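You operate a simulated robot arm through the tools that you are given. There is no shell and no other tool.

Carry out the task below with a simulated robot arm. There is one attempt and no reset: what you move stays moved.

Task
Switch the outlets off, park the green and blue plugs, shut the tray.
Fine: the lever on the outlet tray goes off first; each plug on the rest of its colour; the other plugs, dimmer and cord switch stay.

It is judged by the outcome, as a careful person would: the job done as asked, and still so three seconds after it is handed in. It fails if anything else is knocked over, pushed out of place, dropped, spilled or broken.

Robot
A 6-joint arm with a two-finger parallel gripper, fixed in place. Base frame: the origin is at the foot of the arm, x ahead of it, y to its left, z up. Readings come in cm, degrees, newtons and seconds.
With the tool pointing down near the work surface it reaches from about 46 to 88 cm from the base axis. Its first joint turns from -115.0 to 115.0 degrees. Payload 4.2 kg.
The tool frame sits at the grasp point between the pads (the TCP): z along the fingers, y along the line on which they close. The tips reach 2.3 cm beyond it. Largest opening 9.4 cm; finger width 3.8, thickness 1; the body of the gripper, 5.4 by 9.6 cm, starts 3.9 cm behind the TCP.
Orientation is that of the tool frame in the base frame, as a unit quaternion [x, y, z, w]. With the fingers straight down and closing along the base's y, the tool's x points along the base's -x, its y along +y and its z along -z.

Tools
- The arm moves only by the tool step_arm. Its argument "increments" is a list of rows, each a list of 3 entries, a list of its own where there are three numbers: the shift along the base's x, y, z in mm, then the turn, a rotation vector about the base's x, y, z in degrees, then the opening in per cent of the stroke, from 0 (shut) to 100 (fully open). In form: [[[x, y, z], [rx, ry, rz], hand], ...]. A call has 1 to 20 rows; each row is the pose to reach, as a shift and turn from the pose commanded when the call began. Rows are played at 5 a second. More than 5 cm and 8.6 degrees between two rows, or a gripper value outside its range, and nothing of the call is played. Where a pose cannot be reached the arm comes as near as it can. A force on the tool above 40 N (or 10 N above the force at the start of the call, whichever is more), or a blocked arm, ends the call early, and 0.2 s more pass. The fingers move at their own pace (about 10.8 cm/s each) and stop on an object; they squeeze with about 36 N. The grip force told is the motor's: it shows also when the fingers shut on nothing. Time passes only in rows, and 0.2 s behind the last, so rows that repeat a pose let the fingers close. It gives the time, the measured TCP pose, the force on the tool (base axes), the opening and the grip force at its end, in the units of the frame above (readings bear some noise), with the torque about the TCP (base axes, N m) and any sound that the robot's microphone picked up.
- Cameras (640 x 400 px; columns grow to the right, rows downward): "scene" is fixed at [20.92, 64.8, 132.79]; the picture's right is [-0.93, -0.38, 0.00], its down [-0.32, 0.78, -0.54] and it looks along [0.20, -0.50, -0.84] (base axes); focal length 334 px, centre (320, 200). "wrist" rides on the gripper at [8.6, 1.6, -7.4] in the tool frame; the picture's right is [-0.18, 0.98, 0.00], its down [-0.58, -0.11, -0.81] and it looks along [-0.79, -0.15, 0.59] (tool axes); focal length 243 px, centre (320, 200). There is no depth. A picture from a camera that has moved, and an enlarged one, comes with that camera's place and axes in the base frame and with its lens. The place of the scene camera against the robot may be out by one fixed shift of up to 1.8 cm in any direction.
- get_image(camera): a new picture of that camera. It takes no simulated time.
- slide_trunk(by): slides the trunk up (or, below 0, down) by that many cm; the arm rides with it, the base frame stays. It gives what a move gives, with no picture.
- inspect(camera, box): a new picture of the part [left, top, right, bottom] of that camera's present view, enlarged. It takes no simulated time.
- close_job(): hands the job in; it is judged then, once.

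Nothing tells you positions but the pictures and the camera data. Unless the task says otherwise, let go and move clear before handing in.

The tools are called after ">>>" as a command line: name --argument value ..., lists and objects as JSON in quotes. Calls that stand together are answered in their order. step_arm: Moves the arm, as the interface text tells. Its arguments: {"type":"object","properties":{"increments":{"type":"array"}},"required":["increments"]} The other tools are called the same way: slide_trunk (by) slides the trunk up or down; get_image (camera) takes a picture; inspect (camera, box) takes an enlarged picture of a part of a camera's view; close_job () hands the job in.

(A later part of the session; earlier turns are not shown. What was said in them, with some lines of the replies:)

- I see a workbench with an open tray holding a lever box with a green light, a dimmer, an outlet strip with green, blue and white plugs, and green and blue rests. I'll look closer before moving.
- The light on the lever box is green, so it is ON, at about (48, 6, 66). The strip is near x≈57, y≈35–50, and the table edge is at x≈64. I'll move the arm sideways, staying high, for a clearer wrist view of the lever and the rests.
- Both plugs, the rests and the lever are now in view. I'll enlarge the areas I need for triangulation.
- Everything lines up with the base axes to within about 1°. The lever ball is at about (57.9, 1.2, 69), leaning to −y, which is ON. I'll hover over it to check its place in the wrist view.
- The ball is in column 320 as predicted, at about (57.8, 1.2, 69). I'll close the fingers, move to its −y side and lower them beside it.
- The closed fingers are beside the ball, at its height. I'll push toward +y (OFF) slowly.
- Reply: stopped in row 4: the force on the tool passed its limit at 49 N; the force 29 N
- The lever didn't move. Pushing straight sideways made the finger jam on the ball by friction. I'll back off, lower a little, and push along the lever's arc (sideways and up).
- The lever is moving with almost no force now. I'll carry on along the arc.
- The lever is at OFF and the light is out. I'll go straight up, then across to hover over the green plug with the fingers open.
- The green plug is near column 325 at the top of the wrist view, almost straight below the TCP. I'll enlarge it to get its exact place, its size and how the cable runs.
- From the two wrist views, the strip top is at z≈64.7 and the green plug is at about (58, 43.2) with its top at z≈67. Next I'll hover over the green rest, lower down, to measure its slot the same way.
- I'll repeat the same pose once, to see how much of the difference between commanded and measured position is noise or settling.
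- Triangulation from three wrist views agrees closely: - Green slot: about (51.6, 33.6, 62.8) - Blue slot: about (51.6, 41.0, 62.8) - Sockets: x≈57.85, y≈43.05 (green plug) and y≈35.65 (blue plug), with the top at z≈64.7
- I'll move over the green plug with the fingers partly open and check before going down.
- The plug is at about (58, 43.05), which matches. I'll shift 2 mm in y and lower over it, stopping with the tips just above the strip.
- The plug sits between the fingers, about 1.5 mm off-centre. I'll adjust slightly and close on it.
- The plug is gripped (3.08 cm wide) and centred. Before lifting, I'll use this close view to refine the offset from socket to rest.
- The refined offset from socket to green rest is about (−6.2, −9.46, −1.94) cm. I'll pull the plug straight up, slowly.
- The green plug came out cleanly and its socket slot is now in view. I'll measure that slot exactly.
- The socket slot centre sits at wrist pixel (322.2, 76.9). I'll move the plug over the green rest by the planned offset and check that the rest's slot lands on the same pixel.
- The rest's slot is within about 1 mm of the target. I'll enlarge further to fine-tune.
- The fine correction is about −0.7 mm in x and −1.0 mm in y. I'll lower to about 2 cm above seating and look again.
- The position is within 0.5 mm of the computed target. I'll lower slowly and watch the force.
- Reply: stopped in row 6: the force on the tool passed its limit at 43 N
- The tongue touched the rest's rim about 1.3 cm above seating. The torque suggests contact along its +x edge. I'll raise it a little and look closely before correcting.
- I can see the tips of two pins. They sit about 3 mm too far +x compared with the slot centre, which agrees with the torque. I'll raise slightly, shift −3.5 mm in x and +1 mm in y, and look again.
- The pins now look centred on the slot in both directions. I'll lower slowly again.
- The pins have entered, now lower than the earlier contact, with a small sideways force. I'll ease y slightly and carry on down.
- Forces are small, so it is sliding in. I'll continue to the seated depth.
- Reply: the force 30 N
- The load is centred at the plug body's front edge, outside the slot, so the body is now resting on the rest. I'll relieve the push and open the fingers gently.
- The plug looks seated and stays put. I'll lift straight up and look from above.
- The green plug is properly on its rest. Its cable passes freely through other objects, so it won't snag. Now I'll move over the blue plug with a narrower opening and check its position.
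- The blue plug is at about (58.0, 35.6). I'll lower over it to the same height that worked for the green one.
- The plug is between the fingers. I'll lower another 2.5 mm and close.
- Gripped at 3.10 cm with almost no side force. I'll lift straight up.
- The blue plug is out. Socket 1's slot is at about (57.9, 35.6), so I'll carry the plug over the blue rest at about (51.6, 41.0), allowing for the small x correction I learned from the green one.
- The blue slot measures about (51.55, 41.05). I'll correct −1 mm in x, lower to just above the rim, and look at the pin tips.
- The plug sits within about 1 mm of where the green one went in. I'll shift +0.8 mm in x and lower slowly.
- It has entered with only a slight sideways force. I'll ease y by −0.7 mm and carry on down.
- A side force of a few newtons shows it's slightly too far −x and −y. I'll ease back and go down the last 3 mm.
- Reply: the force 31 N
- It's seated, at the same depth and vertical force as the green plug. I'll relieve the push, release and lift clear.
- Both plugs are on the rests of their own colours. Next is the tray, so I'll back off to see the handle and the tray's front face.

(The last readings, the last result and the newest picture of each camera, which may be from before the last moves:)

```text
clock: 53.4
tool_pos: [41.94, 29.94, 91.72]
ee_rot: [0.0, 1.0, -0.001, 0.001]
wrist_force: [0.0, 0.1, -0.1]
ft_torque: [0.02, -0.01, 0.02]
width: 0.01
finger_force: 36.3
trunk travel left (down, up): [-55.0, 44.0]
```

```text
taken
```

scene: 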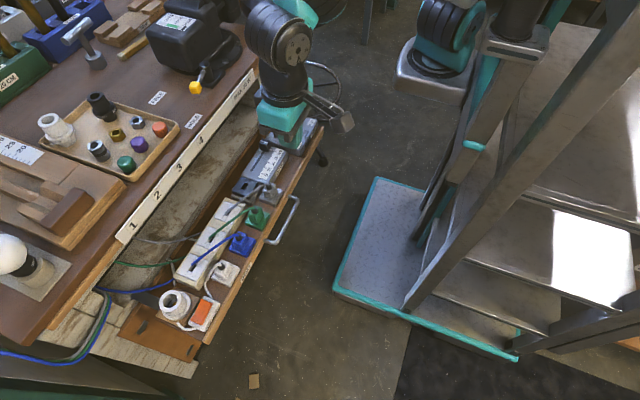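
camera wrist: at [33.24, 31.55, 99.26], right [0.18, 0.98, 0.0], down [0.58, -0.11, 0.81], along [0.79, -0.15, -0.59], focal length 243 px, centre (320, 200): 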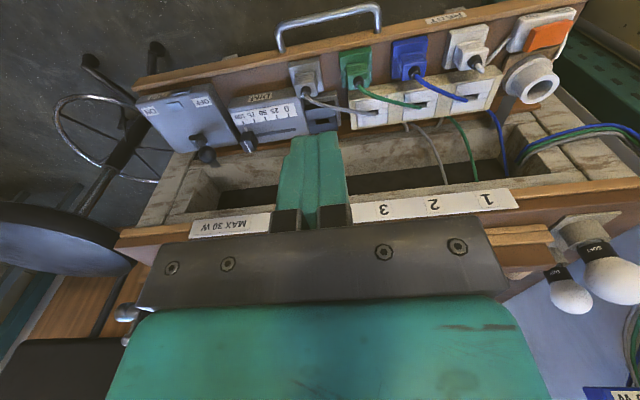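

>>> inspect --camera "wrist" --box '[250, 0, 410, 100]'

>>> inspect --camera "wrist" --box '[100, 30, 260, 130]'

>>> inspect --camera "wrist" --box '[480, 0, 640, 100]'

>>> inspect --camera "scene" --box '[240, 180, 320, 260]'

>>> inspect --camera "scene" --box '[80, 260, 240, 380]'

```text
4.00 times, centred on (330, 50) of wrist
camera zoom: at [33.24, 31.55, 99.26], right [0.18, 0.98, 0.0], down [0.58, -0.11, 0.81], along [0.79, -0.15, -0.59], focal length 970 px, centre (280, 800)
```

zoom: 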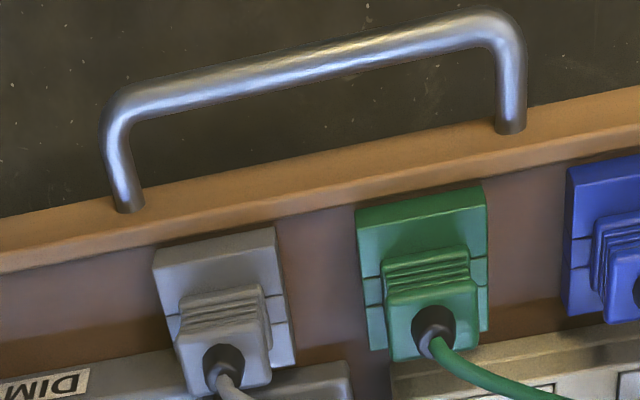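

```text
4.00 times, centred on (180, 80) of wrist
camera zoom: at [33.24, 31.55, 99.26], right [0.18, 0.98, 0.0], down [0.58, -0.11, 0.81], along [0.79, -0.15, -0.59], focal length 970 px, centre (880, 680)
```

zoom: 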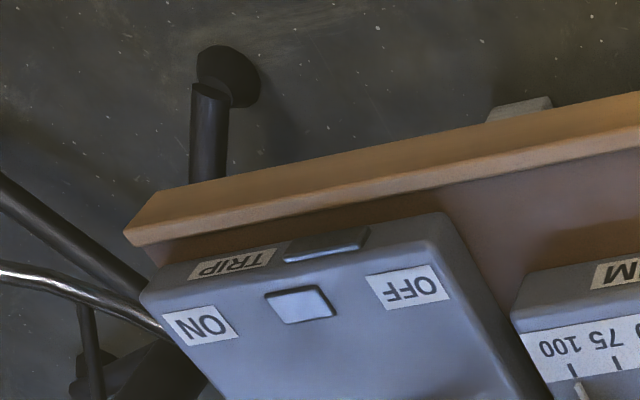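

```text
4.00 times, centred on (560, 50) of wrist
camera zoom: at [33.24, 31.55, 99.26], right [0.18, 0.98, 0.0], down [0.58, -0.11, 0.81], along [0.79, -0.15, -0.59], focal length 970 px, centre (-640, 800)
```

zoom: 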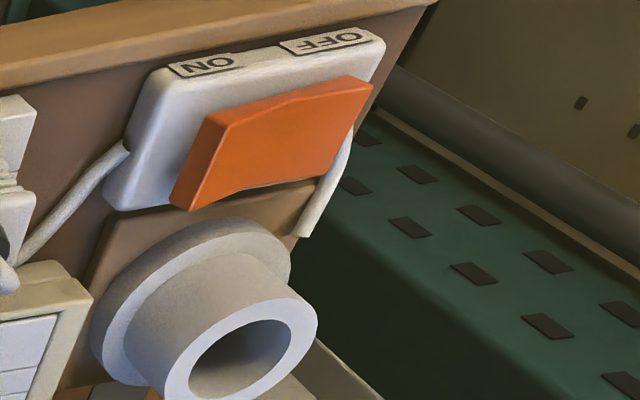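

```text
5.00 times, centred on (280, 220) of scene
camera zoom: at [20.92, 64.8, 132.79], right [-0.93, -0.38, 0.0], down [-0.32, 0.78, -0.54], along [0.2, -0.5, -0.84], focal length 1670 px, centre (520, 100)
```

zoom: 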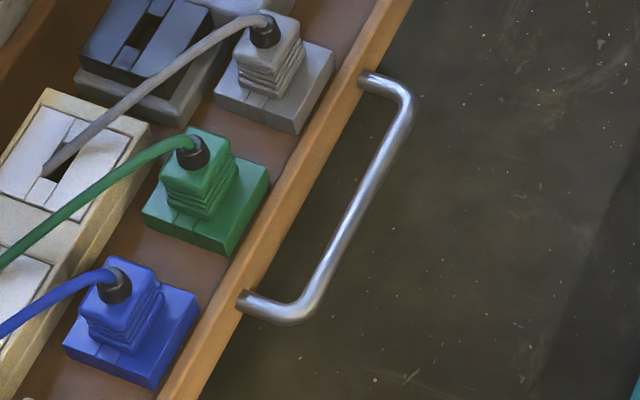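

```text
3.33 times, centred on (160, 320) of scene
camera zoom: at [20.92, 64.8, 132.79], right [-0.93, -0.38, 0.0], down [-0.32, 0.78, -0.54], along [0.2, -0.5, -0.84], focal length 1114 px, centre (853, -200)
```

zoom: 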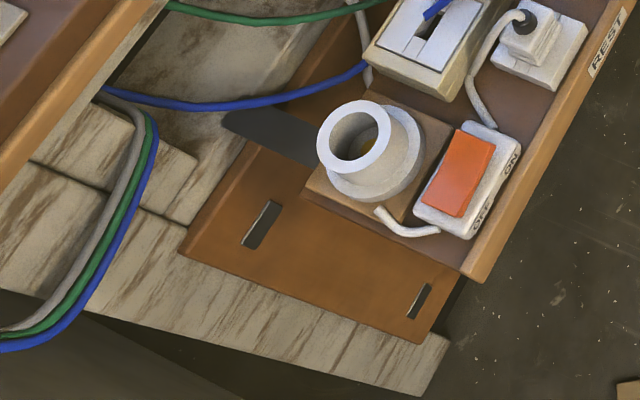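

The handle bar is at about x≈45.3, y≈30, z≈59.8, and the board is at x≈48. I'll push on the bar with closed fingers, tilted so the wrist leans back and stays clear of the table edge. First I'll tilt while still high up.

>>> step_arm --increments '[[[0, 0, 0], [0, -5, 0], 0], [[-4, 0, 0], [0, -10, 0], 0], [[-9, 0, 0], [0, -15, 0], 0], [[-9, 0, 0], [0, -15, 0], 0], [[-9, 0, 0], [0, -15, 0], 0]]'

>>> get_image --camera "scene"

>>> get_image --camera "wrist"

```text
clock: 54.6
tool_pos: [40.64, 29.92, 91.6]
ee_rot: [0.0, 0.991, -0.001, 0.132]
wrist_force: [0.3, -0.3, -0.4]
ft_torque: [0.0, -0.01, 0.01]
width: 0.03
finger_force: 36.3
trunk travel left (down, up): [-55.0, 44.0]
```

```text
taken
```

scene: 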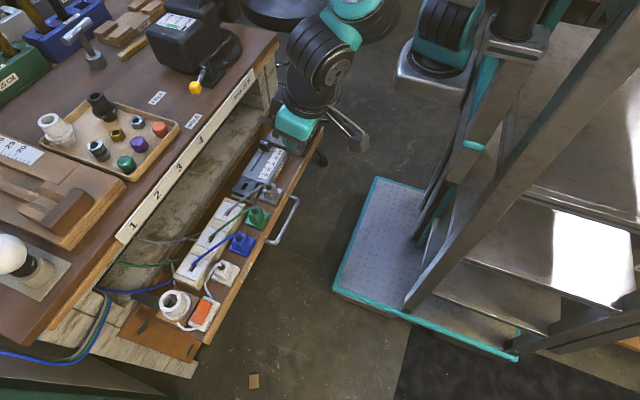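

```text
taken
camera wrist: at [30.59, 31.62, 96.63], right [0.18, 0.98, 0.05], down [0.35, -0.11, 0.93], along [0.92, -0.15, -0.36], focal length 243 px, centre (320, 200)
```

wrist: 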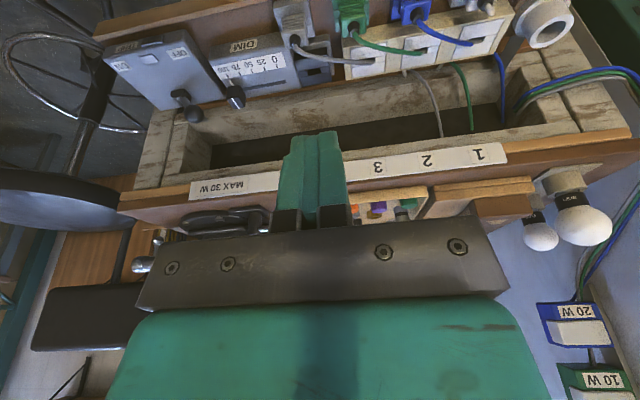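

The tilt is right. I'll descend in front of the handle in two stages.

>>> step_arm --increments '[[[0, 0, -40], [0, 0, 0], 0], [[0, 0, -80], [0, 0, 0], 0], [[0, 0, -120], [0, 0, 0], 0], [[0, 0, -160], [0, 0, 0], 0], [[0, 0, -200], [0, 0, 0], 0], [[0, 0, -200], [0, 0, 0], 0]]'

>>> get_image --camera "wrist"

>>> get_image --camera "scene"

```text
clock: 56.0
tool_pos: [40.88, 29.76, 71.25]
ee_rot: [0.0, 0.991, -0.001, 0.131]
wrist_force: [0.4, -0.4, -0.3]
ft_torque: [-0.01, 0.01, -0.02]
width: 0.01
finger_force: 35.9
trunk travel left (down, up): [-55.0, 44.0]
```

```text
taken
camera wrist: at [30.66, 31.51, 76.32], right [0.18, 0.98, 0.05], down [0.35, -0.11, 0.93], along [0.92, -0.15, -0.36], focal length 243 px, centre (320, 200)
```

wrist: 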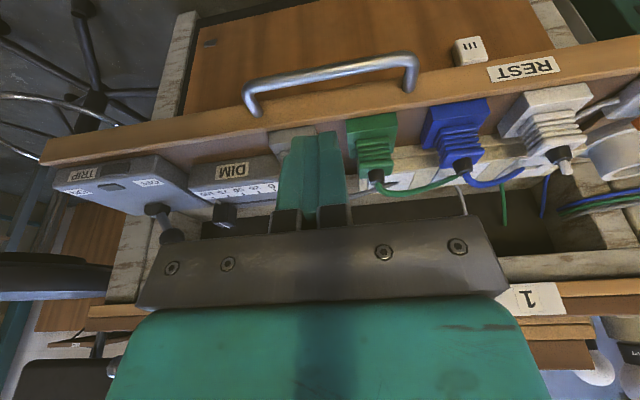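

```text
taken
```

scene: 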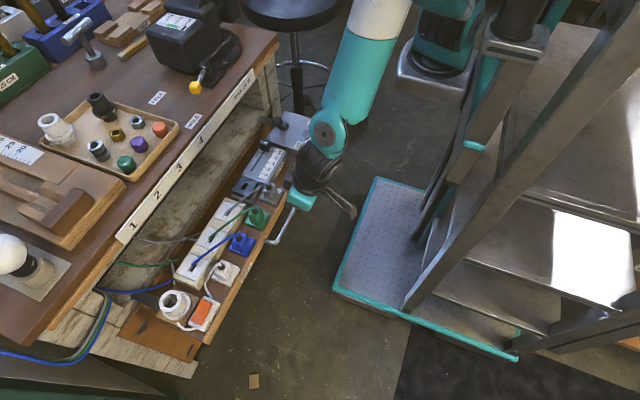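

>>> inspect --camera "wrist" --box '[160, 0, 480, 200]'

>>> inspect --camera "wrist" --box '[400, 0, 640, 150]'

>>> inspect --camera "scene" --box '[230, 130, 370, 260]'

```text
2.00 times, centred on (320, 100) of wrist
camera zoom: at [30.66, 31.51, 76.32], right [0.18, 0.98, 0.05], down [0.35, -0.11, 0.93], along [0.92, -0.15, -0.36], focal length 485 px, centre (320, 400)
```

zoom: 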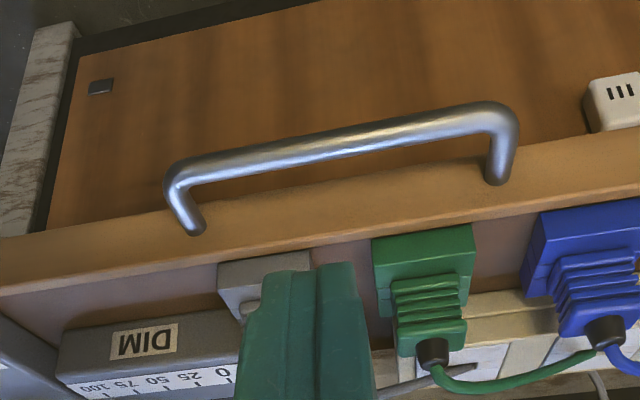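

```text
2.67 times, centred on (520, 75) of wrist
camera zoom: at [30.66, 31.51, 76.32], right [0.18, 0.98, 0.05], down [0.35, -0.11, 0.93], along [0.92, -0.15, -0.36], focal length 647 px, centre (-213, 533)
```

zoom: 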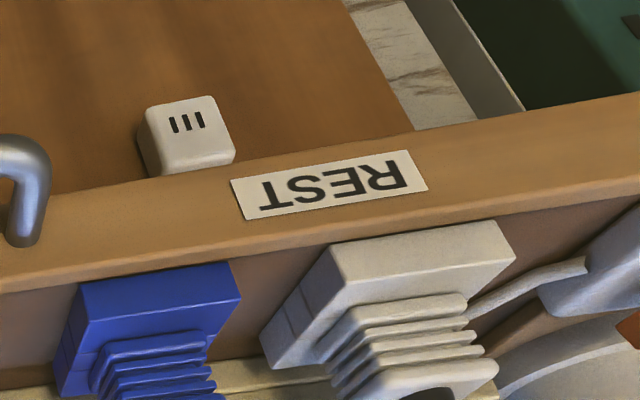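

```text
3.08 times, centred on (300, 195) of scene
camera zoom: at [20.92, 64.8, 132.79], right [-0.93, -0.38, 0.0], down [-0.32, 0.78, -0.54], along [0.2, -0.5, -0.84], focal length 1028 px, centre (382, 215)
```

zoom: 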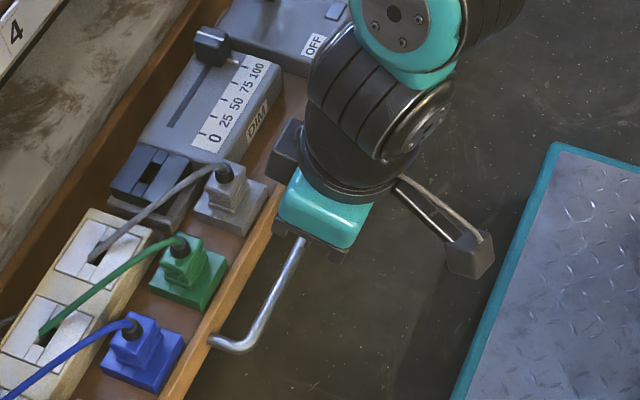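

The view confirms the bar at z≈59.8, about 3 cm in front of the board, with nothing in the way below. I'll lower to bar height, still about 1.5 cm in front of it.

>>> step_arm --increments '[[[0, 2, -30], [0, 0, 0], 0], [[0, 2, -60], [0, 0, 0], 0], [[0, 2, -85], [0, 0, 0], 0], [[0, 2, -100], [0, 0, 0], 0], [[0, 2, -108], [0, 0, 0], 0], [[0, 2, -108], [0, 0, 0], 0]]'

>>> get_image --camera "wrist"

>>> inspect --camera "scene" --box '[230, 130, 390, 270]'

```text
clock: 57.4
tool_pos: [40.75, 30.06, 60.52]
ee_rot: [0.001, 0.991, -0.001, 0.131]
wrist_force: [0.2, 0.3, -0.6]
ft_torque: [-0.06, -0.01, 0.0]
width: 0.0
finger_force: 35.7
trunk travel left (down, up): [-55.0, 44.0]
```

```text
taken
camera wrist: at [30.54, 31.82, 65.59], right [0.18, 0.98, 0.05], down [0.35, -0.11, 0.93], along [0.92, -0.15, -0.36], focal length 243 px, centre (320, 200)
```

wrist: 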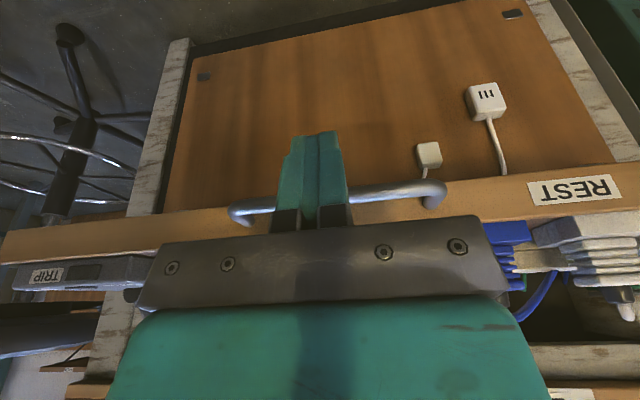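

```text
2.86 times, centred on (310, 200) of scene
camera zoom: at [20.92, 64.8, 132.79], right [-0.93, -0.38, 0.0], down [-0.32, 0.78, -0.54], along [0.2, -0.5, -0.84], focal length 954 px, centre (349, 200)
```

zoom: 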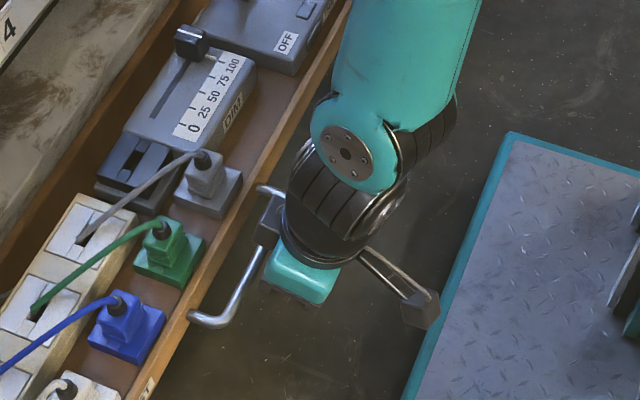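

The fingers are squarely in front of the bar's middle. I'll push slowly in +x.

>>> step_arm --increments '[[[6, 0, 0], [0, 0, 0], 0], [[11, 0, 0], [0, 0, 0], 0], [[15, 0, 0], [0, 0, 0], 0], [[18, 0, 0], [0, 0, 0], 0], [[21, 0, 0], [0, 0, 0], 0], [[24, 0, 0], [0, 0, 0], 0], [[27, 0, 0], [0, 0, 0], 0], [[30, 0, 0], [0, 0, 0], 0], [[34, 0, 0], [0, 0, 0], 0], [[38, 0, 0], [0, 0, 0], 0], [[42, 0, 0], [0, 0, 0], 0], [[46, 0, 0], [0, 0, 0], 0], [[50, 0, 0], [0, 0, 0], 0], [[50, 0, 0], [0, 0, 0], 0]]'

>>> get_image --camera "wrist"

>>> get_image --camera "scene"

```text
clock: 60.4
tool_pos: [45.86, 30.22, 60.82]
ee_rot: [-0.001, 0.991, -0.001, 0.131]
wrist_force: [-0.1, -0.3, -0.2]
ft_torque: [-0.04, 0.05, 0.0]
width: 0.0
finger_force: 35.7
trunk travel left (down, up): [-55.0, 44.0]
```

```text
taken
camera wrist: at [35.63, 31.89, 65.86], right [0.18, 0.98, 0.05], down [0.35, -0.11, 0.93], along [0.92, -0.15, -0.36], focal length 243 px, centre (320, 200)
```

wrist: 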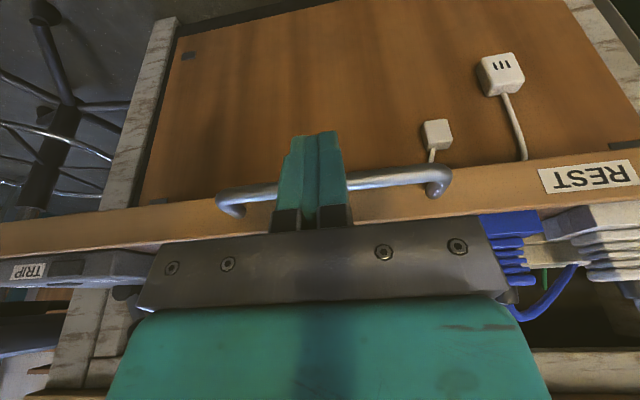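

```text
taken
```

scene: 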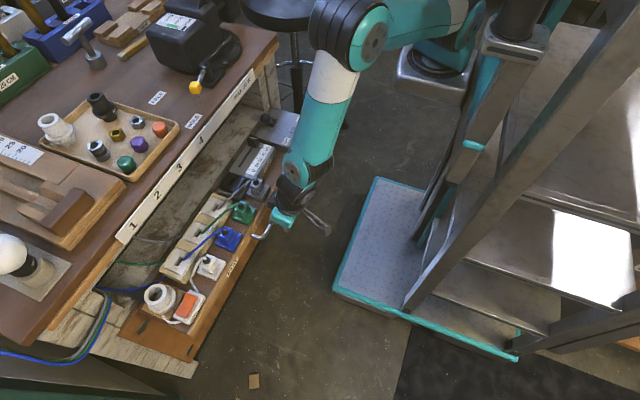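

The tray is sliding in smoothly with almost no force. I'll continue.

>>> step_arm --increments '[[[4, 0, 0], [0, 0, 0], 0], [[8, 0, 0], [0, 0, 0], 0], [[12, 0, 0], [0, 0, 0], 0], [[16, 0, 0], [0, 0, 0], 0], [[20, 0, 0], [0, 0, 0], 0], [[24, 0, 0], [0, 0, 0], 0], [[28, 0, 0], [0, 0, 0], 0], [[32, 0, 0], [0, 0, 0], 0], [[36, 0, 0], [0, 0, 0], 0], [[40, 0, 0], [0, 0, 0], 0], [[44, 0, 0], [0, 0, 0], 0], [[48, 0, 0], [0, 0, 0], 0], [[52, 0, 0], [0, 0, 0], 0], [[56, 0, 0], [0, 0, 0], 0], [[60, 0, 0], [0, 0, 0], 0], [[64, 0, 0], [0, 0, 0], 0], [[68, 0, 0], [0, 0, 0], 0], [[72, 0, 0], [0, 0, 0], 0], [[76, 0, 0], [0, 0, 0], 0], [[76, 0, 0], [0, 0, 0], 0]]'

>>> get_image --camera "wrist"

>>> get_image --camera "scene"

```text
clock: 64.6
tool_pos: [53.4, 30.15, 60.71]
ee_rot: [0.0, 0.991, -0.001, 0.131]
wrist_force: [-1.4, 0.7, 1.0]
ft_torque: [-0.01, 0.04, 0.02]
width: 0.0
finger_force: 35.8
trunk travel left (down, up): [-55.0, 44.0]
```

```text
taken
camera wrist: at [43.19, 31.81, 65.83], right [0.18, 0.98, 0.05], down [0.35, -0.11, 0.93], along [0.92, -0.15, -0.36], focal length 243 px, centre (320, 200)
```

wrist: 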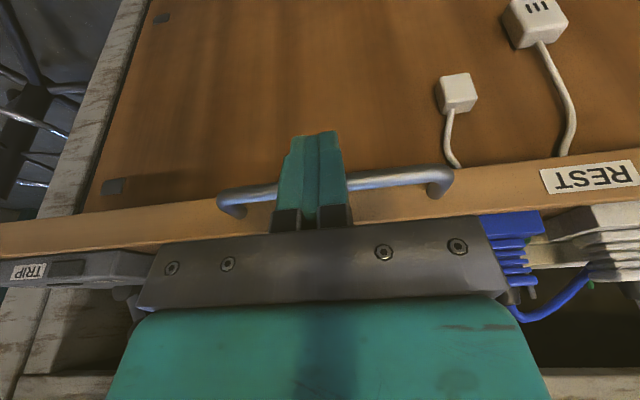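

```text
taken
```

scene: 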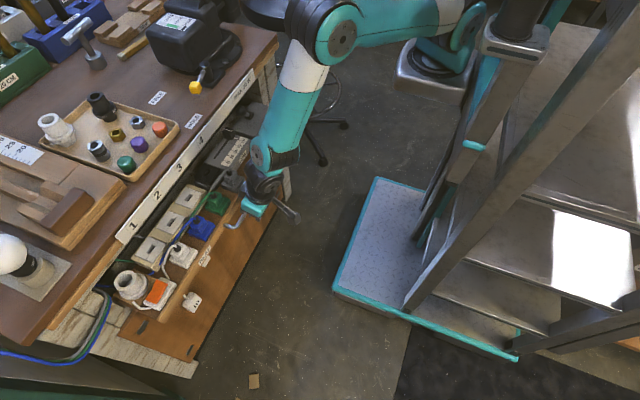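

It's still moving freely, with about 7 cm to go and the wrist leaning well back from the table edge. I'll continue slowly to the stop.

>>> step_arm --increments '[[[4, 0, 0], [0, 0, 0], 0], [[8, 0, 0], [0, 0, 0], 0], [[12, 0, 0], [0, 0, 0], 0], [[16, 0, 0], [0, 0, 0], 0], [[20, 0, 0], [0, 0, 0], 0], [[24, 0, 0], [0, 0, 0], 0], [[28, 0, 0], [0, 0, 0], 0], [[32, 0, 0], [0, 0, 0], 0], [[36, 0, 0], [0, 0, 0], 0], [[40, 0, 0], [0, 0, 0], 0], [[44, 0, 0], [0, 0, 0], 0], [[44, 0, 0], [0, 0, 0], 0]]'

>>> get_image --camera "wrist"

>>> inspect --camera "scene" --box '[90, 60, 350, 340]'

```text
clock: 67.2
tool_pos: [57.88, 30.3, 60.67]
ee_rot: [0.0, 0.991, -0.001, 0.131]
wrist_force: [0.3, 0.0, -0.4]
ft_torque: [0.01, 0.01, 0.0]
width: 0.0
finger_force: 35.8
trunk travel left (down, up): [-55.0, 44.0]
```

```text
taken
camera wrist: at [47.65, 31.85, 65.74], right [0.18, 0.98, 0.05], down [0.35, -0.11, 0.93], along [0.92, -0.15, -0.36], focal length 243 px, centre (320, 200)
```

wrist: 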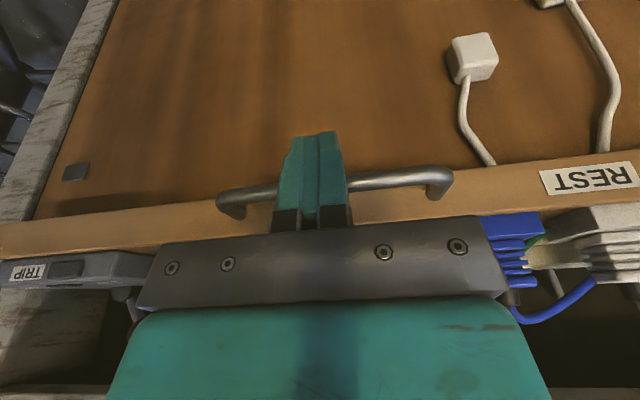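

```text
1.43 times, centred on (220, 200) of scene
camera zoom: at [20.92, 64.8, 132.79], right [-0.93, -0.38, 0.0], down [-0.32, 0.78, -0.54], along [0.2, -0.5, -0.84], focal length 477 px, centre (463, 200)
```

zoom: 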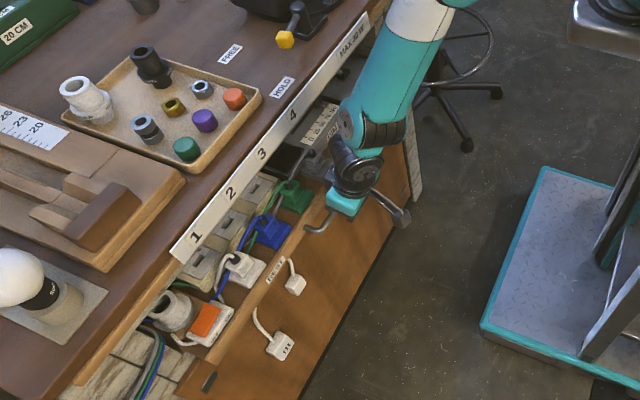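

The board is close to flush now. I'll push the rest in small steps until it meets the stop.

>>> step_arm --increments '[[[3, 0, 0], [0, 0, 0], 0], [[6, 0, 0], [0, 0, 0], 0], [[9, 0, 0], [0, 0, 0], 0], [[11, 0, 0], [0, 0, 0], 0], [[13, 0, 0], [0, 0, 0], 0], [[15, 0, 0], [0, 0, 0], 0], [[17, 0, 0], [0, 0, 0], 0], [[19, 0, 0], [0, 0, 0], 0], [[21, 0, 0], [0, 0, 0], 0], [[23, 0, 0], [0, 0, 0], 0], [[25, 0, 0], [0, 0, 0], 0], [[27, 0, 0], [0, 0, 0], 0], [[27, 0, 0], [0, 0, 0], 0]]'

>>> get_image --camera "wrist"

>>> inspect --camera "scene" --box '[90, 60, 350, 340]'

```text
clock: 68.6
tool_pos: [58.75, 30.05, 60.42]
ee_rot: [-0.003, 0.992, -0.003, 0.126]
wrist_force: [-5.8, 0.4, 0.4]
ft_torque: [0.02, 0.07, 0.08]
width: 0.01
finger_force: 35.7
trunk travel left (down, up): [-55.0, 44.0]
stopped in row 7: the force on the tool passed its limit at 44 N (the readings are from after the stop); the commanded pose is now the measured one
```

```text
taken
camera wrist: at [48.58, 31.74, 65.67], right [0.17, 0.98, 0.04], down [0.36, -0.1, 0.93], along [0.92, -0.15, -0.38], focal length 243 px, centre (320, 200)
```

wrist: 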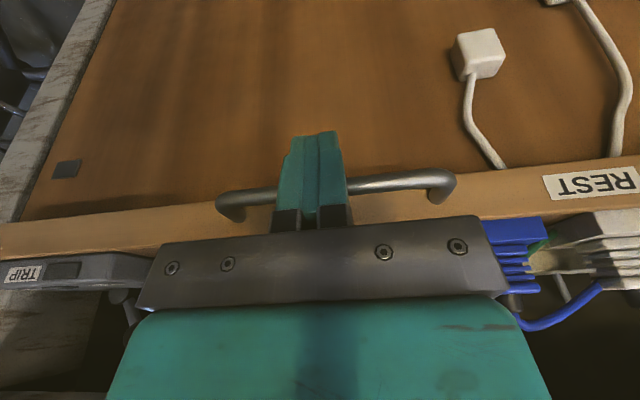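

```text
1.43 times, centred on (220, 200) of scene
camera zoom: at [20.92, 64.8, 132.79], right [-0.93, -0.38, 0.0], down [-0.32, 0.78, -0.54], along [0.2, -0.5, -0.84], focal length 477 px, centre (463, 200)
```

zoom: 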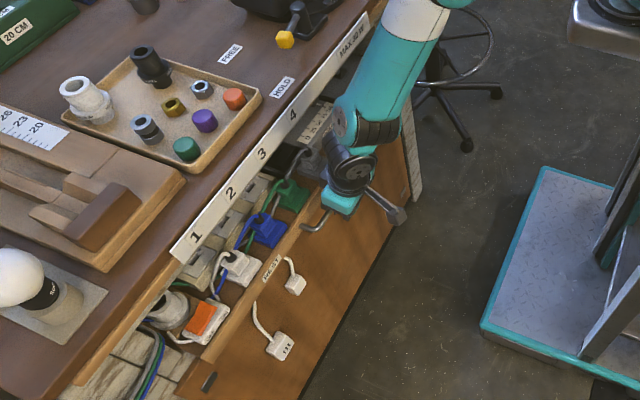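

The push ended against a firm stop after about 16 cm of travel. Nothing of the arm is near the table edge, so that should be the tray's end stop. I'll back straight away and check whether it's really shut.

>>> step_arm --increments '[[[-5, 0, 0], [0, 0, 0], 0], [[-15, 0, 0], [0, 0, 0], 0], [[-35, 0, 0], [0, 0, 0], 0], [[-60, 0, 0], [0, 0, 0], 0], [[-90, 0, 0], [0, 0, 0], 0], [[-120, 0, 10], [0, 0, 0], 0], [[-140, 0, 40], [0, 0, 0], 0], [[-150, 0, 80], [0, 0, 0], 0], [[-150, 0, 120], [0, 0, 0], 0], [[-150, 0, 120], [0, 0, 0], 0]]'

>>> get_image --camera "wrist"

>>> get_image --camera "scene"

```text
clock: 70.8
tool_pos: [43.64, 30.12, 72.35]
ee_rot: [-0.002, 0.992, -0.003, 0.126]
wrist_force: [0.2, 0.0, 0.2]
ft_torque: [-0.01, 0.0, -0.01]
width: 0.02
finger_force: 35.8
trunk travel left (down, up): [-55.0, 44.0]
```

```text
taken
camera wrist: at [33.55, 31.78, 77.6], right [0.17, 0.98, 0.04], down [0.36, -0.1, 0.93], along [0.92, -0.15, -0.37], focal length 243 px, centre (320, 200)
```

wrist: 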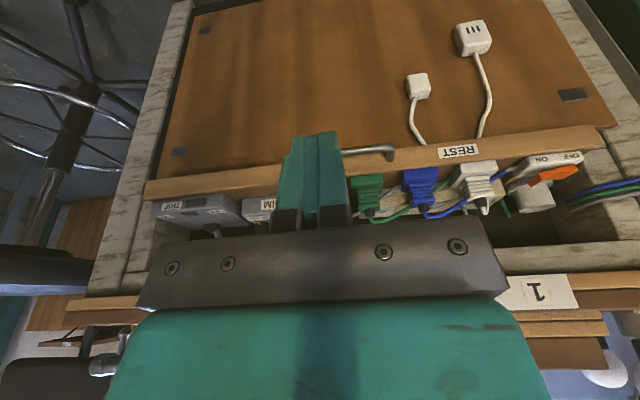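

```text
taken
```

scene: 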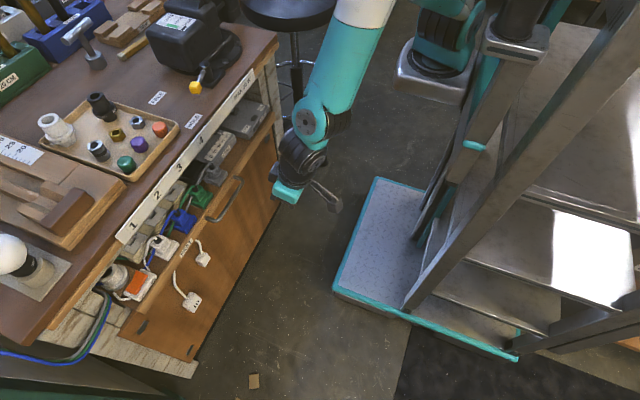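

>>> inspect --camera "wrist" --box '[120, 140, 300, 260]'

>>> inspect --camera "wrist" --box '[460, 90, 640, 210]'

>>> inspect --camera "scene" --box '[90, 180, 250, 320]'

>>> inspect --camera "scene" --box '[190, 60, 310, 180]'

```text
3.33 times, centred on (210, 200) of wrist
camera zoom: at [33.55, 31.78, 77.6], right [0.17, 0.98, 0.04], down [0.36, -0.1, 0.93], along [0.92, -0.15, -0.37], focal length 809 px, centre (687, 200)
```

zoom: 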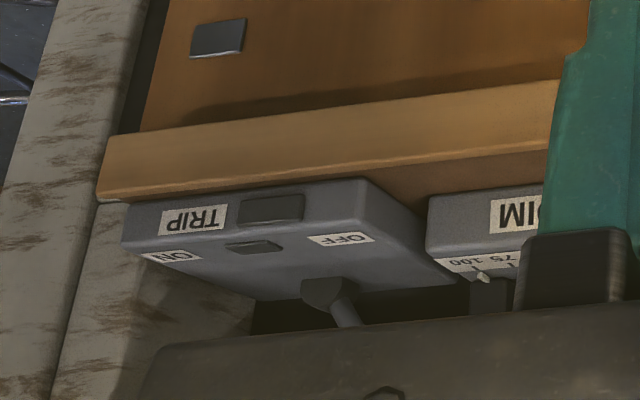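

```text
3.33 times, centred on (550, 150) of wrist
camera zoom: at [33.55, 31.78, 77.6], right [0.17, 0.98, 0.04], down [0.36, -0.1, 0.93], along [0.92, -0.15, -0.37], focal length 809 px, centre (-447, 367)
```

zoom: 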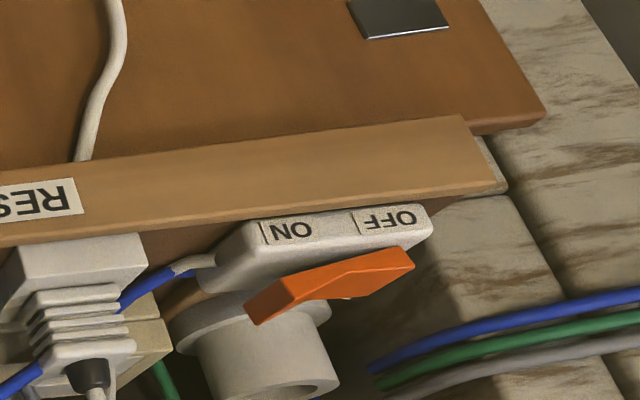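

```text
2.86 times, centred on (170, 250) of scene
camera zoom: at [20.92, 64.8, 132.79], right [-0.93, -0.38, 0.0], down [-0.32, 0.78, -0.54], along [0.2, -0.5, -0.84], focal length 954 px, centre (749, 57)
```

zoom: 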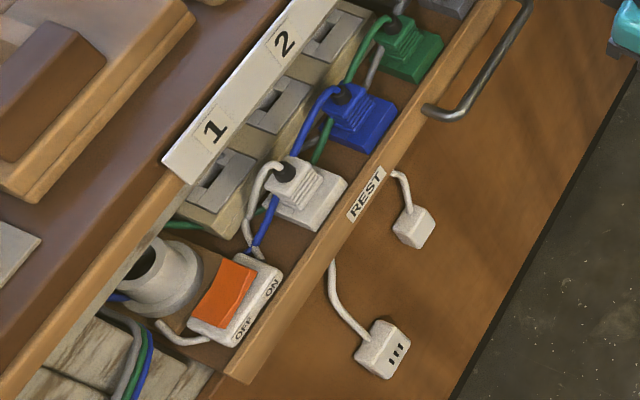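

```text
3.33 times, centred on (250, 120) of scene
camera zoom: at [20.92, 64.8, 132.79], right [-0.93, -0.38, 0.0], down [-0.32, 0.78, -0.54], along [0.2, -0.5, -0.84], focal length 1114 px, centre (553, 467)
```

zoom: 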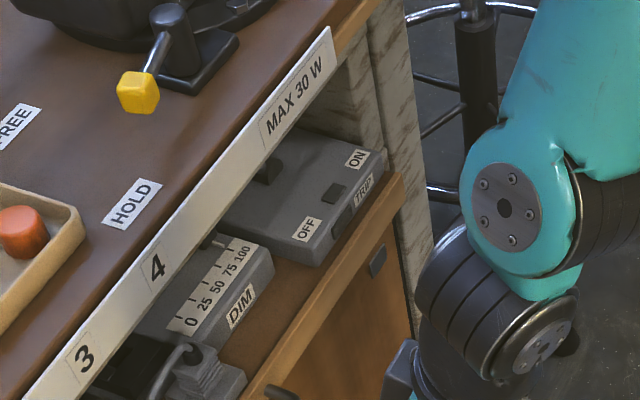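

The tray looks shut, with the board lying across the front of the legs. I want to be sure there's no gap behind it, so I'll go up and look down on the board's back edge.

>>> step_arm --increments '[[[0, 10, 45], [0, 5, 0], 0], [[0, 20, 90], [0, 12, 0], 0], [[0, 40, 135], [0, 19, 0], 0], [[20, 60, 170], [0, 26, 0], 0], [[50, 80, 190], [0, 32, 0], 0], [[80, 100, 200], [0, 36, 0], 0], [[110, 120, 200], [0, 36, 0], 0], [[110, 120, 200], [0, 36, 0], 0], [[110, 120, 200], [0, 36, 0], 0]]'

>>> get_image --camera "wrist"

>>> get_image --camera "scene"

```text
clock: 72.8
tool_pos: [50.56, 35.34, 90.21]
ee_rot: [-0.003, 0.982, -0.002, -0.186]
wrist_force: [-0.3, -0.8, -0.3]
ft_torque: [-0.04, -0.02, 0.02]
width: 0.02
finger_force: 36.0
out of reach, approached as far as the arm can: row 6, 7, 8, 9
trunk travel left (down, up): [-55.0, 44.0]
```

```text
taken
camera wrist: at [45.22, 36.99, 100.5], right [0.16, 0.98, -0.07], down [0.84, -0.1, 0.54], along [0.52, -0.15, -0.84], focal length 243 px, centre (320, 200)
```

wrist: 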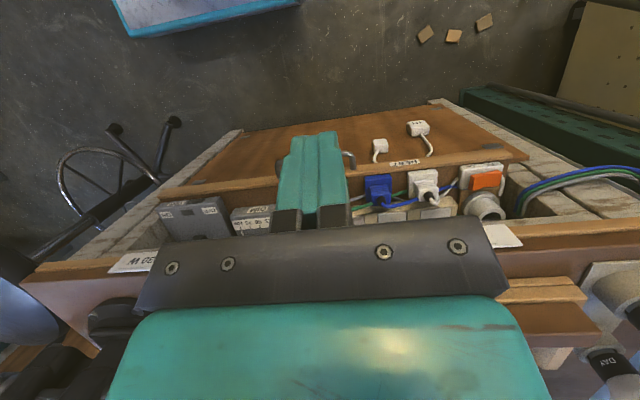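

```text
taken
```

scene: 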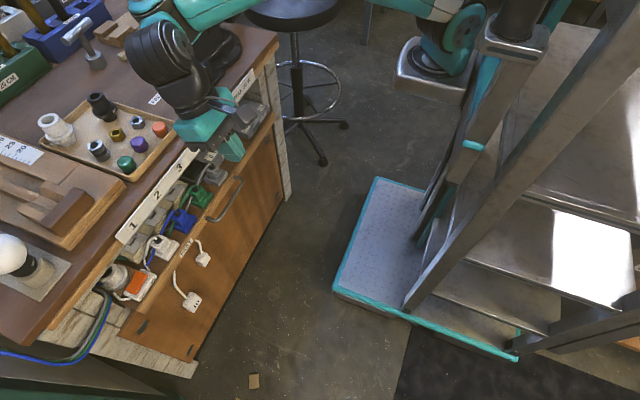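

>>> inspect --camera "wrist" --box '[420, 110, 580, 230]'

>>> inspect --camera "wrist" --box '[130, 130, 290, 250]'

>>> inspect --camera "wrist" --box '[330, 110, 490, 230]'

>>> inspect --camera "scene" --box '[100, 230, 200, 330]'

```text
3.33 times, centred on (500, 170) of wrist
camera zoom: at [45.22, 36.99, 100.5], right [0.16, 0.98, -0.07], down [0.84, -0.1, 0.54], along [0.52, -0.15, -0.84], focal length 809 px, centre (-280, 300)
```

zoom: 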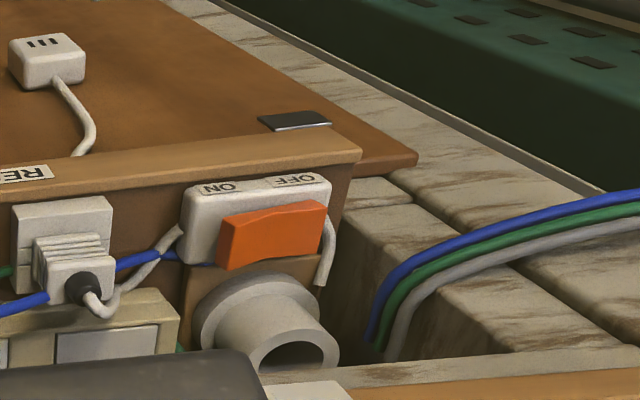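

```text
3.33 times, centred on (210, 190) of wrist
camera zoom: at [45.22, 36.99, 100.5], right [0.16, 0.98, -0.07], down [0.84, -0.1, 0.54], along [0.52, -0.15, -0.84], focal length 809 px, centre (687, 233)
```

zoom: 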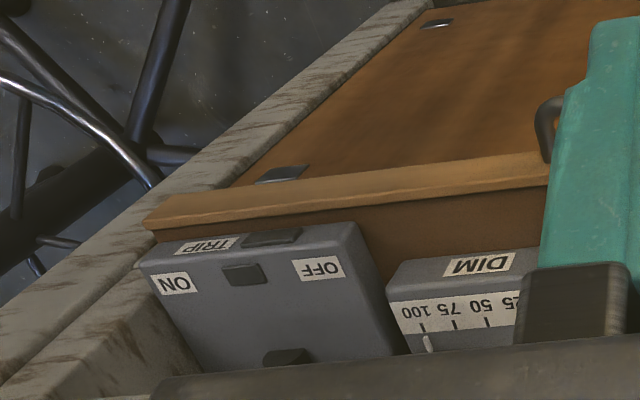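

```text
3.33 times, centred on (410, 170) of wrist
camera zoom: at [45.22, 36.99, 100.5], right [0.16, 0.98, -0.07], down [0.84, -0.1, 0.54], along [0.52, -0.15, -0.84], focal length 809 px, centre (20, 300)
```

zoom: 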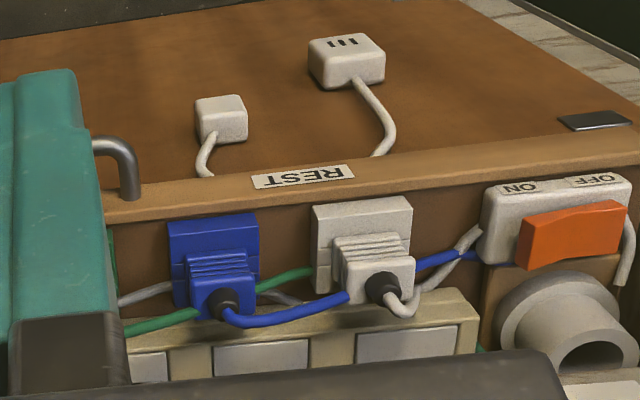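

```text
4.00 times, centred on (150, 280) of scene
camera zoom: at [20.92, 64.8, 132.79], right [-0.93, -0.38, 0.0], down [-0.32, 0.78, -0.54], along [0.2, -0.5, -0.84], focal length 1336 px, centre (1000, -120)
```

zoom: 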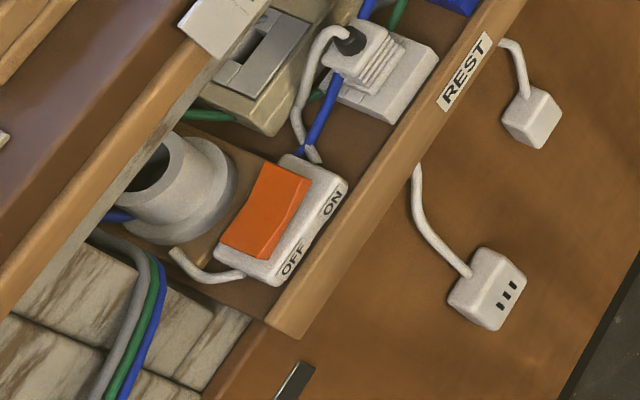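

The board appears to be at its end position, but I'll confirm with a second push rather than assume. First I'll go back to the pushing pose high up in front.

>>> step_arm --increments '[[[-30, -30, 0], [0, -7, 0], 0], [[-60, -60, 0], [0, -14, 0], 0], [[-90, -90, 0], [0, -21, 0], 0], [[-115, -110, 0], [0, -28.5, 0], 0], [[-131, -120, 0], [0, -36.5, 0], 0], [[-131, -120, 0], [0, -36.5, 0], 0]]'

>>> get_image --camera "scene"

```text
clock: 74.2
tool_pos: [37.09, 23.17, 90.24]
ee_rot: [-0.002, 0.991, -0.003, 0.131]
wrist_force: [1.6, -0.4, 0.5]
ft_torque: [0.02, 0.02, 0.02]
width: 0.03
finger_force: 35.6
trunk travel left (down, up): [-55.0, 44.0]
```

```text
taken
```

scene: 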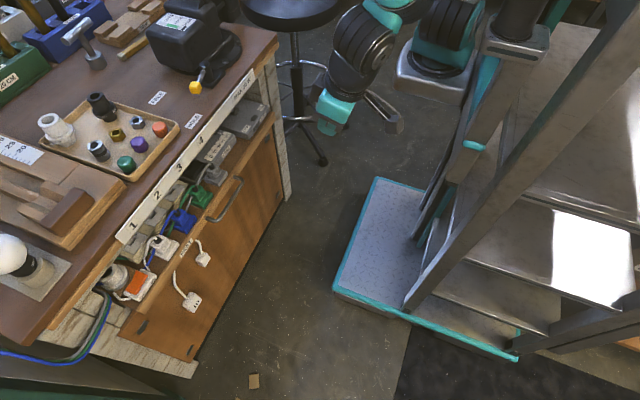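

>>> step_arm --increments '[[[35, 20, 0], [0, 0, 0], 0], [[70, 40, 0], [0, 0, 0], 0], [[105, 60, 0], [0, 0, 0], 0], [[129, 70, -20], [0, 0, 0], 0], [[129, 70, -65], [0, 0, 0], 0], [[129, 70, -110], [0, 0, 0], 0], [[129, 70, -155], [0, 0, 0], 0], [[129, 70, -200], [0, 0, 0], 0], [[129, 70, -245], [0, 0, 0], 0], [[129, 70, -280], [0, 0, 0], 0], [[129, 70, -298], [0, 0, 0], 0], [[129, 70, -298], [0, 0, 0], 0]]'

>>> get_image --camera "wrist"

```text
clock: 76.8
tool_pos: [50.13, 30.12, 60.56]
ee_rot: [-0.002, 0.992, -0.004, 0.13]
wrist_force: [-0.8, 0.0, -0.3]
ft_torque: [0.0, 0.0, 0.01]
width: 0.0
finger_force: 36.4
trunk travel left (down, up): [-55.0, 44.0]
```

```text
taken
camera wrist: at [39.87, 31.71, 65.61], right [0.17, 0.98, 0.04], down [0.35, -0.1, 0.93], along [0.92, -0.15, -0.37], focal length 243 px, centre (320, 200)
```

wrist: 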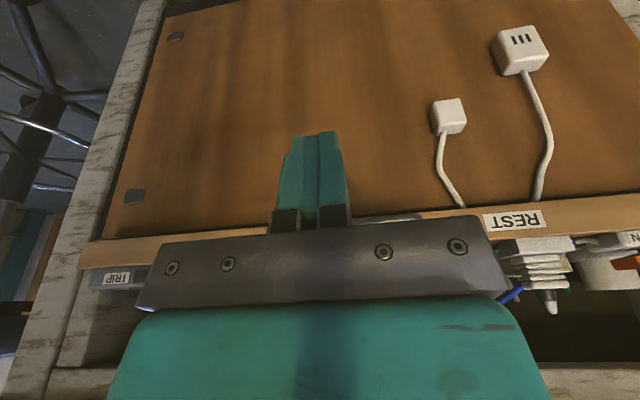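

I'll push again on the handle and watch whether the tray moves any further before it resists.

>>> step_arm --increments '[[[30, 0, 0], [0, 0, 0], 0], [[55, 0, 0], [0, 0, 0], 0], [[70, 0, 0], [0, 0, 0], 0], [[78, 0, 0], [0, 0, 0], 0], [[82, 0, 0], [0, 0, 0], 0], [[85, 0, 0], [0, 0, 0], 0], [[87, 0, 0], [0, 0, 0], 0], [[89, 0, 0], [0, 0, 0], 0], [[90, 0, 0], [0, 0, 0], 0], [[91, 0, 0], [0, 0, 0], 0], [[91, 0, 0], [0, 0, 0], 0]]'

>>> inspect --camera "wrist" --box '[0, 120, 320, 320]'

```text
clock: 79.0
tool_pos: [58.78, 30.2, 60.26]
ee_rot: [-0.005, 0.992, -0.004, 0.125]
wrist_force: [-4.3, 1.6, -1.3]
ft_torque: [-0.08, -0.21, 0.01]
width: 0.0
finger_force: 36.0
trunk travel left (down, up): [-55.0, 44.0]
stopped in row 10: the force on the tool passed its limit at 42 N (the readings are from after the stop); the commanded pose is now the measured one
```

```text
2.00 times, centred on (160, 220) of wrist
camera zoom: at [48.62, 31.8, 65.48], right [0.17, 0.99, 0.04], down [0.36, -0.1, 0.93], along [0.92, -0.14, -0.37], focal length 485 px, centre (640, 160)
```

zoom: 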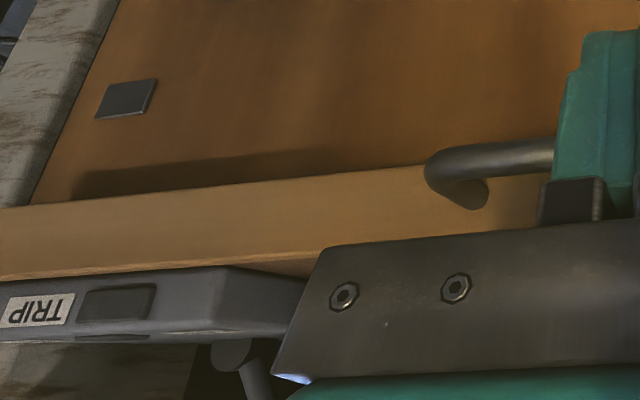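

The tray stops at exactly the same place again, and it held that position after the first push, so this is the hard stop: it's shut. I'll back away and do a final check.

>>> step_arm --increments '[[[-5, 0, 0], [0, 0, 0], 0], [[-15, 0, 0], [0, 0, 0], 0], [[-35, 0, 0], [0, 0, 0], 0], [[-65, 0, 0], [0, 0, 0], 0], [[-100, 0, 0], [0, 0, 0], 0], [[-130, 0, 20], [0, 0, 0], 0], [[-155, 0, 50], [0, 0, 0], 0], [[-165, 0, 95], [0, 5, 0], 0], [[-170, 0, 140], [0, 10, 0], 0], [[-170, 0, 185], [0, 14.4, 0], 0], [[-170, 0, 220], [0, 14.4, 0], 0], [[-170, 0, 220], [0, 14.4, 0], 0]]'

>>> get_image --camera "wrist"

>>> get_image --camera "scene"

```text
clock: 81.6
tool_pos: [41.82, 30.04, 82.39]
ee_rot: [-0.006, 1.0, -0.003, 0.002]
wrist_force: [0.1, -0.1, -0.2]
ft_torque: [0.01, 0.0, 0.01]
width: 0.0
finger_force: 35.6
trunk travel left (down, up): [-55.0, 44.0]
```

```text
taken
camera wrist: at [33.17, 31.71, 90.01], right [0.17, 0.98, -0.01], down [0.58, -0.1, 0.81], along [0.8, -0.14, -0.59], focal length 243 px, centre (320, 200)
```

wrist: 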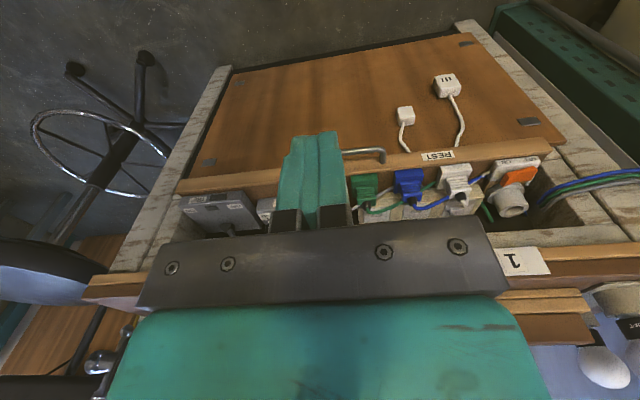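

```text
taken
```

scene: 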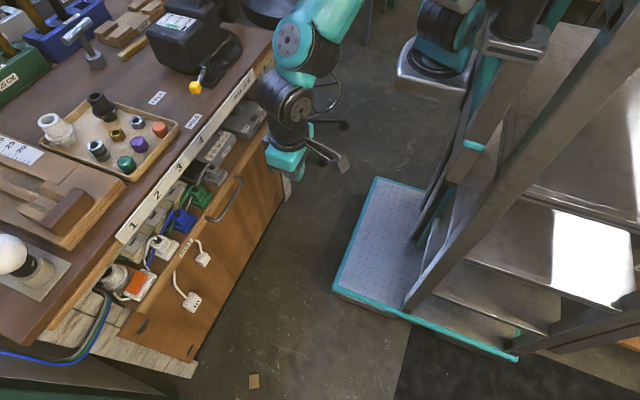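

>>> inspect --camera "wrist" --box '[330, 130, 550, 250]'

>>> inspect --camera "wrist" --box '[150, 150, 290, 250]'

>>> inspect --camera "scene" --box '[110, 80, 290, 310]'

```text
2.91 times, centred on (440, 190) of wrist
camera zoom: at [33.17, 31.71, 90.01], right [0.17, 0.98, -0.01], down [0.58, -0.1, 0.81], along [0.8, -0.14, -0.59], focal length 706 px, centre (-29, 229)
```

zoom: 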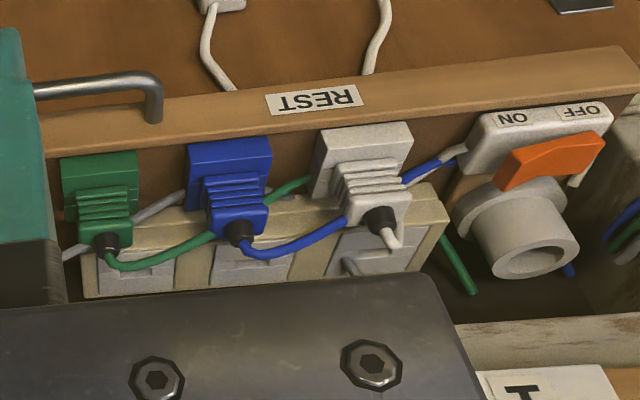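

```text
4.00 times, centred on (220, 200) of wrist
camera zoom: at [33.17, 31.71, 90.01], right [0.17, 0.98, -0.01], down [0.58, -0.1, 0.81], along [0.8, -0.14, -0.59], focal length 970 px, centre (720, 200)
```

zoom: 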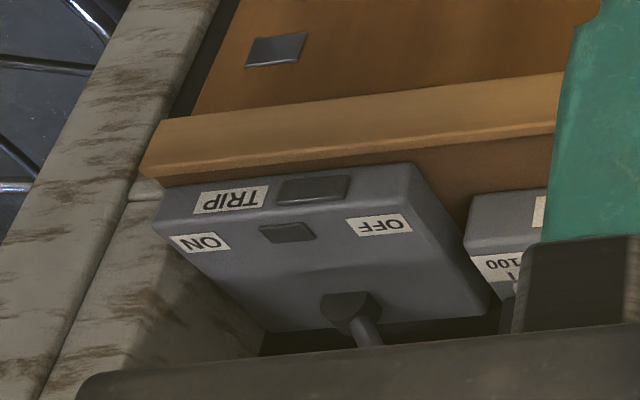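

```text
1.74 times, centred on (200, 195) of scene
camera zoom: at [20.92, 64.8, 132.79], right [-0.93, -0.38, 0.0], down [-0.32, 0.78, -0.54], along [0.2, -0.5, -0.84], focal length 581 px, centre (529, 209)
```

zoom: 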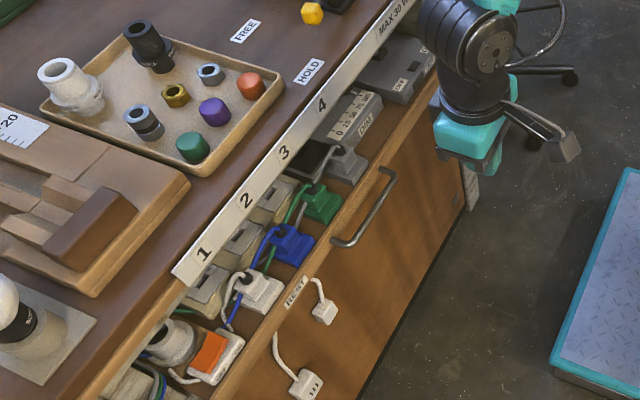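

Final check:
- **Lever:** it is at OFF and the light is out.
- **Plugs:** green and blue are seated on the rests of their own colours.
- **Left alone:** the other plugs, the dimmer and the cord switch are unchanged.
- **Tray:** it is shut against its stop.

The arm is clear, so I'm handing in.

>>> close_job

```text
The job is handed in.
```

The outlets are switched off, the green and blue plugs are parked, and the tray is shut. I've handed the job in, and the result hasn't come back.

- **Lever:** I moved it to OFF first, and the green light on the box went out.
- **Plugs:** The green plug is on the green rest and the blue plug on the blue rest. The green one caught on the rim of its rest at first and went in after a small correction.
- **Tray:** I pushed it in by the handle about 16 cm, until it met a firm stop. I backed off and pushed again, and it stopped at the same place. By my measurements the front board sits about 1.5 cm proud of the table edge. I took that as its closed position because it would not go further.
- **Everything else:** The other plugs, the dimmer and the cord switch looked unchanged in the last pictures. The arm is clear of the bench.
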